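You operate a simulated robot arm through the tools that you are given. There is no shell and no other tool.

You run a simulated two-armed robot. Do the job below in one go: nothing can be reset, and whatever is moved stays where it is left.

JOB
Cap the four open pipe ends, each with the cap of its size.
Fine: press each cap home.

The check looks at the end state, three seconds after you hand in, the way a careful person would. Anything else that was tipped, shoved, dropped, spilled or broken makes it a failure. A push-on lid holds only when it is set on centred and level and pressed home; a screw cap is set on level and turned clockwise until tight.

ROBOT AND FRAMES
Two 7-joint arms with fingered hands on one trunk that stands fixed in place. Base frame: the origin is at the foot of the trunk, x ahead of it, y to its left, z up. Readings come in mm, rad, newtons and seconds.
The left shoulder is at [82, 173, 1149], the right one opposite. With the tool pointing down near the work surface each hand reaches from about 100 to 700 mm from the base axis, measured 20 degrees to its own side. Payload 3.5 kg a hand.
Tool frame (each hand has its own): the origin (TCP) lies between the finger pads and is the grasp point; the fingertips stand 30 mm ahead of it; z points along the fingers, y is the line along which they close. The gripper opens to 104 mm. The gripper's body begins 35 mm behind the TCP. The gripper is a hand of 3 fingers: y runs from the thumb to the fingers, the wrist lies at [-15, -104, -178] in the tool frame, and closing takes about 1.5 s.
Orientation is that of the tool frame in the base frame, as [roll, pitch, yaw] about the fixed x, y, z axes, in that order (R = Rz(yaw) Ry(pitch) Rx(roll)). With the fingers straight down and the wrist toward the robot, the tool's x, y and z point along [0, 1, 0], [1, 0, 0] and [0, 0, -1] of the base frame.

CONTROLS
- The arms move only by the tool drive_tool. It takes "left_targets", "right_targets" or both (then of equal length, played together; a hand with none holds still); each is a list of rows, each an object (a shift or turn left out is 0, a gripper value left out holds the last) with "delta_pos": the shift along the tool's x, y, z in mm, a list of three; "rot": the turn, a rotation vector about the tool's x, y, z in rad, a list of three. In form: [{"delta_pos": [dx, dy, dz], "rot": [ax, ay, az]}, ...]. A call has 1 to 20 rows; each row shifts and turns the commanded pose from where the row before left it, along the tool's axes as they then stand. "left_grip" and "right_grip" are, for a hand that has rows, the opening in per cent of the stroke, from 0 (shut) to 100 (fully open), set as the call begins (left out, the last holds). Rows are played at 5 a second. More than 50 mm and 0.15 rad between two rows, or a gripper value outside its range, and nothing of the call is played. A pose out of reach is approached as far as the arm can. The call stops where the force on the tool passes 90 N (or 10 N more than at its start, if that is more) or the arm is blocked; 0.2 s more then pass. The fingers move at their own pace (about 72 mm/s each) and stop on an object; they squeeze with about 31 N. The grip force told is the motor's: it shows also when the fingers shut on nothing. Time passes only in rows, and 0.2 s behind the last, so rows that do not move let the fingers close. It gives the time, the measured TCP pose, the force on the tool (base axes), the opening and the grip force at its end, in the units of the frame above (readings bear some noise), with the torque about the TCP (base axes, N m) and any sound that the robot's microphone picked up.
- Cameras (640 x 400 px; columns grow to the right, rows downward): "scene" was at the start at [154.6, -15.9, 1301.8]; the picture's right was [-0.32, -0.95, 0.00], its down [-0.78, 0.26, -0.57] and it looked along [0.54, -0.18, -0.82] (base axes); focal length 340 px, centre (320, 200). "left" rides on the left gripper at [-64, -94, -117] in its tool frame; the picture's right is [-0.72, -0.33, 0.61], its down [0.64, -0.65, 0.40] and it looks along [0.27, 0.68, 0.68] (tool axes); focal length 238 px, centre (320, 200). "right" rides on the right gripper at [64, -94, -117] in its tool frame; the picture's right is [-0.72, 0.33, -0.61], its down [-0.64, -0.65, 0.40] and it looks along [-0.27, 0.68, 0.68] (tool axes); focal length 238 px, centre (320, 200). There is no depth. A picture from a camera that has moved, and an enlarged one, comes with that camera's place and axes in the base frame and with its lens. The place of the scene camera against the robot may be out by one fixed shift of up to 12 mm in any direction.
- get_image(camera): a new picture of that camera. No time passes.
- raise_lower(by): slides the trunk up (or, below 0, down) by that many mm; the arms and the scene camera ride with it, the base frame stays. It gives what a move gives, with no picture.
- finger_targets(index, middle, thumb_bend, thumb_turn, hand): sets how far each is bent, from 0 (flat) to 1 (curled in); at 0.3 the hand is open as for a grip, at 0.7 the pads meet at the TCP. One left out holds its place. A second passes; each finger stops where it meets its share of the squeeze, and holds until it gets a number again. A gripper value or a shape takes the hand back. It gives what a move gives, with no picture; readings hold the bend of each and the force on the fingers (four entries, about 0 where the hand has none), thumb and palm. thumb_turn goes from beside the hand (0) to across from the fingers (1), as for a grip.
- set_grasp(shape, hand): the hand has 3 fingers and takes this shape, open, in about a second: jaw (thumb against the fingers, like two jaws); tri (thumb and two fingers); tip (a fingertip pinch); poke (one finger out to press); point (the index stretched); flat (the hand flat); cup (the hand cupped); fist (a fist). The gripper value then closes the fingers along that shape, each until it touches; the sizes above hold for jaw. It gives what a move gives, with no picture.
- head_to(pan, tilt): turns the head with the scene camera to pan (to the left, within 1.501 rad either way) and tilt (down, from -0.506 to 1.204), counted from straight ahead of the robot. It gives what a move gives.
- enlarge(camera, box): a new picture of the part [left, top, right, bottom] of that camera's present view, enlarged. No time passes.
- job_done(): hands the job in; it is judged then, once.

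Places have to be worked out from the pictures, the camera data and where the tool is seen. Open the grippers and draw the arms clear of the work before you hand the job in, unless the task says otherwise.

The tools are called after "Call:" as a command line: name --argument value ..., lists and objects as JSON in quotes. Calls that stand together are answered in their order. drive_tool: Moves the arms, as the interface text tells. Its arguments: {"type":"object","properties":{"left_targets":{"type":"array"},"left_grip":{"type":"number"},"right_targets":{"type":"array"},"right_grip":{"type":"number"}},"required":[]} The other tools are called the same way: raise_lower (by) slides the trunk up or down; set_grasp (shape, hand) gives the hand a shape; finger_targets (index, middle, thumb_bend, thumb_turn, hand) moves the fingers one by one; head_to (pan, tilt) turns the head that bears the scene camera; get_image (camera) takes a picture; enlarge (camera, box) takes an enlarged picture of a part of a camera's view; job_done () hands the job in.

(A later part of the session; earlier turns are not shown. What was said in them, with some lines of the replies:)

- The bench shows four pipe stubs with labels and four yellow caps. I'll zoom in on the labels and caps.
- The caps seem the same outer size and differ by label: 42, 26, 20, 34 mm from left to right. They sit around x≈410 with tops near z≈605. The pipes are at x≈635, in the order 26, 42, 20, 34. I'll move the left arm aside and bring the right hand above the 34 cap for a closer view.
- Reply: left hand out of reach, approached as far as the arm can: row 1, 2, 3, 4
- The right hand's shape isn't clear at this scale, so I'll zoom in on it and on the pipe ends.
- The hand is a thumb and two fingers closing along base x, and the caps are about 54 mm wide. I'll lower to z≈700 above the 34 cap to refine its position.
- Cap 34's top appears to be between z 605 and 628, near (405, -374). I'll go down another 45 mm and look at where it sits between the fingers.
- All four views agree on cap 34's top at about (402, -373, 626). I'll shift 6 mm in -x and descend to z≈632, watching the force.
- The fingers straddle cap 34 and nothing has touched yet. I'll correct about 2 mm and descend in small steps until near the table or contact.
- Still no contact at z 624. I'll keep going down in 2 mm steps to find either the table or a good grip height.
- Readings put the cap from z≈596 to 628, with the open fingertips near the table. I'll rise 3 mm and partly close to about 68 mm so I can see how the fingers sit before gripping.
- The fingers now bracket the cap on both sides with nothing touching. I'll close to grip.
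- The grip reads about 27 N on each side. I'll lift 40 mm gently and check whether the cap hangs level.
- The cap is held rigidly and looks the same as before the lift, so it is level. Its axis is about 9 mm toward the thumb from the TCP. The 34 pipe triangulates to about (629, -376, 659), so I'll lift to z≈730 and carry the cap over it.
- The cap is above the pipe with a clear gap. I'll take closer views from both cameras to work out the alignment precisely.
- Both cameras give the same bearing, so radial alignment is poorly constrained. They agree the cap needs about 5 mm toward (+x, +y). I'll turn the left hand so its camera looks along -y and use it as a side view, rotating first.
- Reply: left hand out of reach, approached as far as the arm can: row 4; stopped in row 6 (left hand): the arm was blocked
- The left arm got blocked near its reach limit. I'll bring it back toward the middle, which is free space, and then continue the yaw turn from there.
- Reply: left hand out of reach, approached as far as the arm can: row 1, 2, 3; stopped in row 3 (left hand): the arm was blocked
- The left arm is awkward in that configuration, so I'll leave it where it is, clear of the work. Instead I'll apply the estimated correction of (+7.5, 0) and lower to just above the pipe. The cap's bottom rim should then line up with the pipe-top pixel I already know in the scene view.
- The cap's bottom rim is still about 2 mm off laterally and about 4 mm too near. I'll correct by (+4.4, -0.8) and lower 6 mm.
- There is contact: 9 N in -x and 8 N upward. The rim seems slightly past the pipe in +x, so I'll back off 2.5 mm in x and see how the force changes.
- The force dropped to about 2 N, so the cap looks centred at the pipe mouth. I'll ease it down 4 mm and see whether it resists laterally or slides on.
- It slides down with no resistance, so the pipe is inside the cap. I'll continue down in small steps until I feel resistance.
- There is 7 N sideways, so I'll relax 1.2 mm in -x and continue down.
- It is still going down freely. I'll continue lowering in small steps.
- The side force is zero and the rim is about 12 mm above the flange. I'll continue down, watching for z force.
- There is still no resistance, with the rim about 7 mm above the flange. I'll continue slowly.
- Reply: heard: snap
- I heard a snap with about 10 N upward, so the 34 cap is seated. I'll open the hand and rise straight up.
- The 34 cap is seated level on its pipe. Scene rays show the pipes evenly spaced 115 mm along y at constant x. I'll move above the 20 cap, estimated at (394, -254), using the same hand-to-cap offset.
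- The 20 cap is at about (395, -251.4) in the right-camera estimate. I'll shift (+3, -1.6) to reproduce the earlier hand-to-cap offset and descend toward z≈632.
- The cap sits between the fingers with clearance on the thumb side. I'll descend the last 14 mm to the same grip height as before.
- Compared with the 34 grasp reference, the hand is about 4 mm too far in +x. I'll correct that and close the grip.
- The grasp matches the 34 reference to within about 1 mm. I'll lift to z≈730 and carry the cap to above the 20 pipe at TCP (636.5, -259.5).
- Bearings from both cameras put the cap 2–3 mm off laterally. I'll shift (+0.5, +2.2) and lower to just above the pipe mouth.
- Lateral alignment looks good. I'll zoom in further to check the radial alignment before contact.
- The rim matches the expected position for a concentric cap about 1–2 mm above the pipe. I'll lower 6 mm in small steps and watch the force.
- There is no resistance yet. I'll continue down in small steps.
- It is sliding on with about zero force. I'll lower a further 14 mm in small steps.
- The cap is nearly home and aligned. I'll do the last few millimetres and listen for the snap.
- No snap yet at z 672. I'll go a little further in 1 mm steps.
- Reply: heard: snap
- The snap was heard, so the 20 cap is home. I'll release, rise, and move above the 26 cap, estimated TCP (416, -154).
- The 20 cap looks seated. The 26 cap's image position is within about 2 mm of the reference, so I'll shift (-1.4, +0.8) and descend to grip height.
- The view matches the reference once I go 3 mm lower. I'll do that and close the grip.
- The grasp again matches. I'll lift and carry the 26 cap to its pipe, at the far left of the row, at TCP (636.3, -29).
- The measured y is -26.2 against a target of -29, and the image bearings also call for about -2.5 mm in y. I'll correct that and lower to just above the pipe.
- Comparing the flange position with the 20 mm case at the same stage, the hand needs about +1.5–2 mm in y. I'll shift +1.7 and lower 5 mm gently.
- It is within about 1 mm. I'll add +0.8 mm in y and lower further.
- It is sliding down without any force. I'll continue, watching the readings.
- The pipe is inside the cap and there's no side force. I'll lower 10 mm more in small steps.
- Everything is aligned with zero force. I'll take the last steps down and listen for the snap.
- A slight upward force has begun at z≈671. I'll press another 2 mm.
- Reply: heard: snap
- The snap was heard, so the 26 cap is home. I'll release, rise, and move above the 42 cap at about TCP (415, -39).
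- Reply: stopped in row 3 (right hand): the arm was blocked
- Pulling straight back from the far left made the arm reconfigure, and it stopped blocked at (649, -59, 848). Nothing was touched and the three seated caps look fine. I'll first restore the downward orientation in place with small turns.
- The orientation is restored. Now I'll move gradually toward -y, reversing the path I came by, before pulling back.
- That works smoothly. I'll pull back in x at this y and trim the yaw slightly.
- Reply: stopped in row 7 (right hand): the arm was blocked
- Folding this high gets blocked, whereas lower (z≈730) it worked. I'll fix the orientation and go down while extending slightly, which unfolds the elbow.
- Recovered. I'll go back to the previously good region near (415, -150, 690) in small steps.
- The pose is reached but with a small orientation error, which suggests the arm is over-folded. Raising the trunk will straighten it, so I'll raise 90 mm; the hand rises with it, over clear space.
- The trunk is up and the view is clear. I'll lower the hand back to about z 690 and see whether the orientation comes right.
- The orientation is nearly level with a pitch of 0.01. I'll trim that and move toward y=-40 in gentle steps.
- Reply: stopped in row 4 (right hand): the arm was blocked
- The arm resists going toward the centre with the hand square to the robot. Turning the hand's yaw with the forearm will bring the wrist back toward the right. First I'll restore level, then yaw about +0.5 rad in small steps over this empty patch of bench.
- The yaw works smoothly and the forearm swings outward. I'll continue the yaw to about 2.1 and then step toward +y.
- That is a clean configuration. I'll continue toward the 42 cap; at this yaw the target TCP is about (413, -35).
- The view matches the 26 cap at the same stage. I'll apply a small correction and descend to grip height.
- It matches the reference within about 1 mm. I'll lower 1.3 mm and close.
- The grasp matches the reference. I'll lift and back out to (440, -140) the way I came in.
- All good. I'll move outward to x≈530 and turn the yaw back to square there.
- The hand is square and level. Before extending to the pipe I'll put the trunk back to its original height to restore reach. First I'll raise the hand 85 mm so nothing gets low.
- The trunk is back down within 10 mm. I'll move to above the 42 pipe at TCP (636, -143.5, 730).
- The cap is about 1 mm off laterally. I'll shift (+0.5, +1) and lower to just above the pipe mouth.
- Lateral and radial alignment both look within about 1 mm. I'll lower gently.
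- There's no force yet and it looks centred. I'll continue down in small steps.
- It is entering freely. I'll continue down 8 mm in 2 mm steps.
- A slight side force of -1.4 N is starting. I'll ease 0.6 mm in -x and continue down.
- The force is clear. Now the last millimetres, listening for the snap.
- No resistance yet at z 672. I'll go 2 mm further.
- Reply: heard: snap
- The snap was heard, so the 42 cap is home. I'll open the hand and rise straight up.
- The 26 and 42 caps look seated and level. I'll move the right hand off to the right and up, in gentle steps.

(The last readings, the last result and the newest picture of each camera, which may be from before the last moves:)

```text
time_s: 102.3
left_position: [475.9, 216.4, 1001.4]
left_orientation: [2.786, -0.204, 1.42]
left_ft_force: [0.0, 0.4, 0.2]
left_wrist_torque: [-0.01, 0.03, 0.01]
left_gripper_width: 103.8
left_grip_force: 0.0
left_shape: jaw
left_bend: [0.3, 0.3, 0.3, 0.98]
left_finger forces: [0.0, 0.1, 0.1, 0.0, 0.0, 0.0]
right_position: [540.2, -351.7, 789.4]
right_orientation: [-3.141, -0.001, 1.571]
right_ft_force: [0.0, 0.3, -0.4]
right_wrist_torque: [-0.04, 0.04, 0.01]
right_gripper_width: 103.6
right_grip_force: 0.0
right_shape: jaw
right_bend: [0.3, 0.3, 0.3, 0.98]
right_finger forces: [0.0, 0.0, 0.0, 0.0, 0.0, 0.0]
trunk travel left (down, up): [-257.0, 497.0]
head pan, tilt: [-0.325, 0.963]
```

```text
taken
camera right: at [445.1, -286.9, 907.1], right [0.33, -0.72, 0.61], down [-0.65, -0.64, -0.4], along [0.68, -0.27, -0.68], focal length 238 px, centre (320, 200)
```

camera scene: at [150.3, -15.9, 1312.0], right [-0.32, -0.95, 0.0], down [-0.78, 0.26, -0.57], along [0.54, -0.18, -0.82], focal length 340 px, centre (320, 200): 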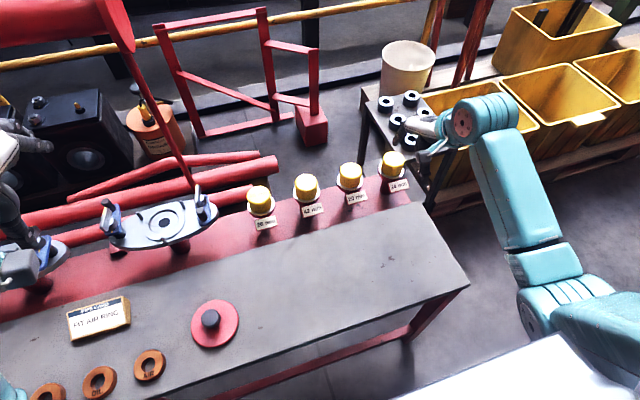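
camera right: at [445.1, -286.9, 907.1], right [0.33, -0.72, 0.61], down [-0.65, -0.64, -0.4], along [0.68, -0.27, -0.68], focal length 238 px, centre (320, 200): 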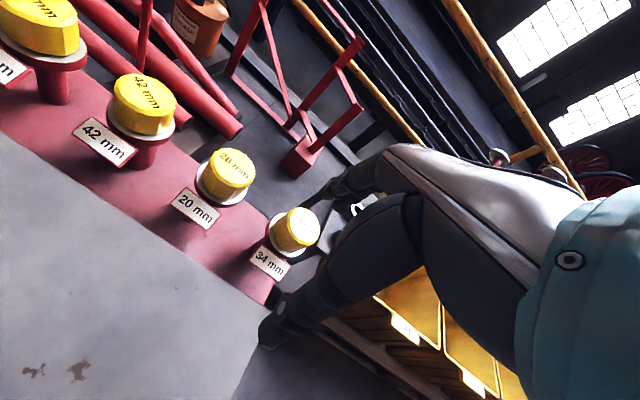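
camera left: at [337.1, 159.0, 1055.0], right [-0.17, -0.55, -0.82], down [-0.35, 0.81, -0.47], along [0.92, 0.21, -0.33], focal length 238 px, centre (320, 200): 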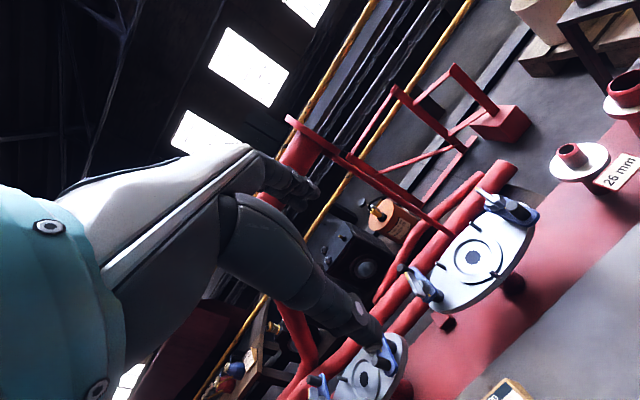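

All four caps are on. I'll look closely at the seating and level of each.

Call:
enlarge --camera "scene" --box '[240, 140, 420, 240]'

Call:
enlarge --camera "right" --box '[60, 40, 340, 290]'

Call:
get_image --camera "left"

```text
3.56 times, centred on (330, 190) of scene
camera zoom: at [150.3, -15.9, 1312.0], right [-0.32, -0.95, 0.0], down [-0.78, 0.26, -0.57], along [0.54, -0.18, -0.82], focal length 1210 px, centre (284, 236)
```

zoom: 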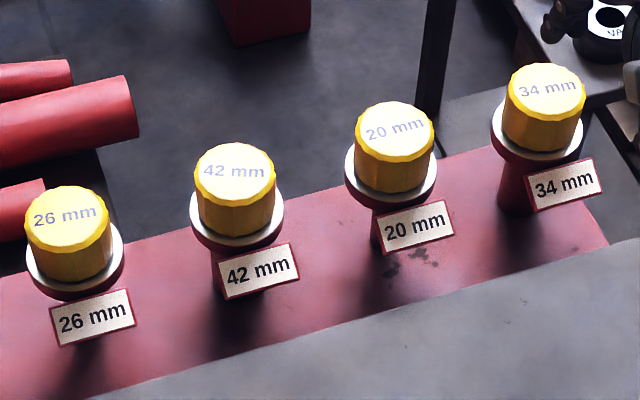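

```text
1.60 times, centred on (200, 165) of right
camera zoom: at [445.1, -286.9, 907.1], right [0.33, -0.72, 0.61], down [-0.65, -0.64, -0.4], along [0.68, -0.27, -0.68], focal length 381 px, centre (512, 256)
```

zoom: 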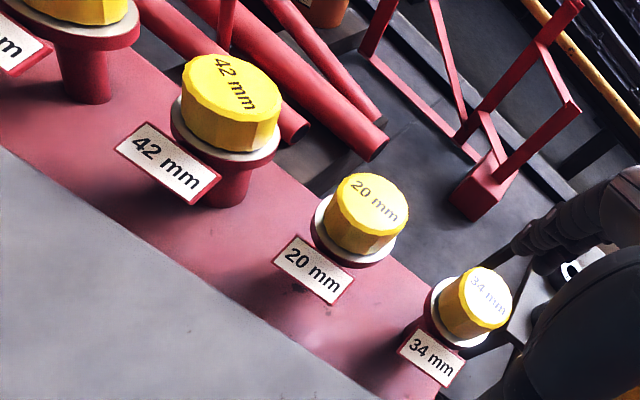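

```text
taken
camera left: at [337.1, 158.5, 1064.2], right [-0.17, -0.55, -0.82], down [-0.35, 0.81, -0.47], along [0.92, 0.21, -0.33], focal length 238 px, centre (320, 200)
```

left: 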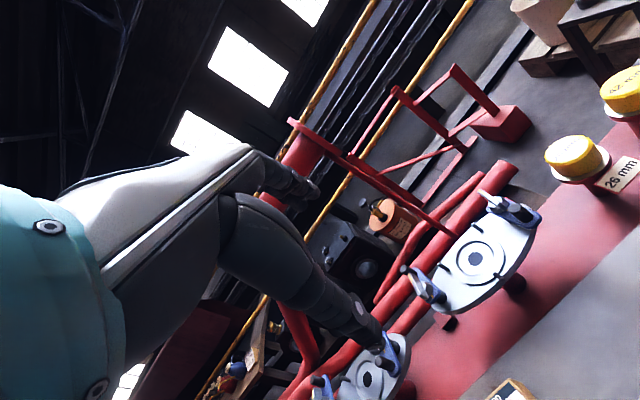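

All four caps sit level, centred and matched to their labels, and the other objects are undisturbed. I'll draw the right hand further back from the work before handing in.

Call:
drive_tool --right_targets '[{"delta_pos": [-6, -18, -14]}, {"delta_pos": [-6, -18, -14]}, {"delta_pos": [-6, -18, -14]}, {"delta_pos": [-6, -18, -14]}, {"delta_pos": [-6, -18, -14]}, {"delta_pos": [0, -18, -14]}, {"delta_pos": [0, 0, 0]}]'

Call:
get_image --camera "scene"

```text
time_s: 103.9
left_position: [476.2, 216.2, 1001.0]
left_orientation: [2.784, -0.203, 1.422]
left_ft_force: [0.3, 0.0, -0.7]
left_wrist_torque: [0.0, 0.03, -0.02]
left_gripper_width: 104.0
left_grip_force: 0.1
left_shape: jaw
left_bend: [0.3, 0.3, 0.3, 0.98]
left_finger forces: [0.0, 0.0, 0.0, 0.0, 0.0, 0.0]
right_position: [433.3, -382.4, 873.4]
right_orientation: [-3.14, 0.002, 1.571]
right_ft_force: [-0.4, 0.2, 0.0]
right_wrist_torque: [-0.02, -0.02, 0.01]
right_gripper_width: 103.8
right_grip_force: 0.0
right_shape: jaw
right_bend: [0.3, 0.3, 0.3, 0.98]
right_finger forces: [0.1, 0.0, 0.1, 0.0, 0.1, 0.0]
trunk travel left (down, up): [-257.0, 497.0]
head pan, tilt: [-0.325, 0.963]
```

```text
taken
camera scene: at [150.3, -15.9, 1312.0], right [-0.32, -0.95, 0.0], down [-0.78, 0.26, -0.57], along [0.54, -0.18, -0.82], focal length 340 px, centre (320, 200)
```

scene: 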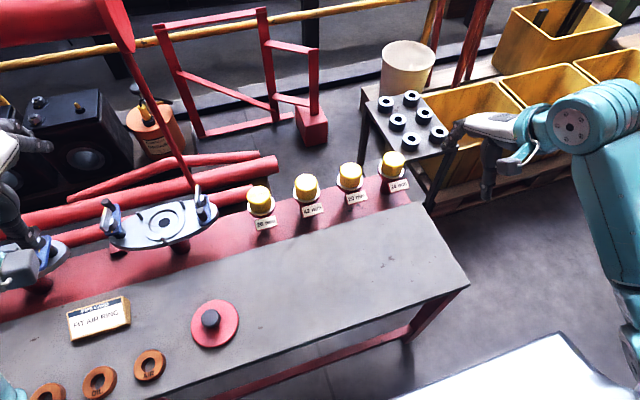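

Both arms are clear, the grippers are open, and each of the four caps snapped home on its matching pipe. I'm handing the job in.

Call:
job_done

```text
The job is handed in.
```

All four pipe ends are capped, each with the cap of its size (20, 26, 34 and 42 mm). A snap was heard as each cap went home, and the final pictures show them level and centred on their pipes.

The right arm did all four caps. It was blocked three times in free air while I was moving to the 42 mm cap. I got it there by raising the trunk and turning the hand, then brought the trunk back to within 10 mm of its starting height.

The left arm was blocked twice, also in free air, when I tried to turn its camera for a side view. I left it parked above the work.

The force readings showed no contact during any of these stops, and I saw nothing else moved or knocked over. Both grippers are open, the arms are clear of the work, and the job is handed in.
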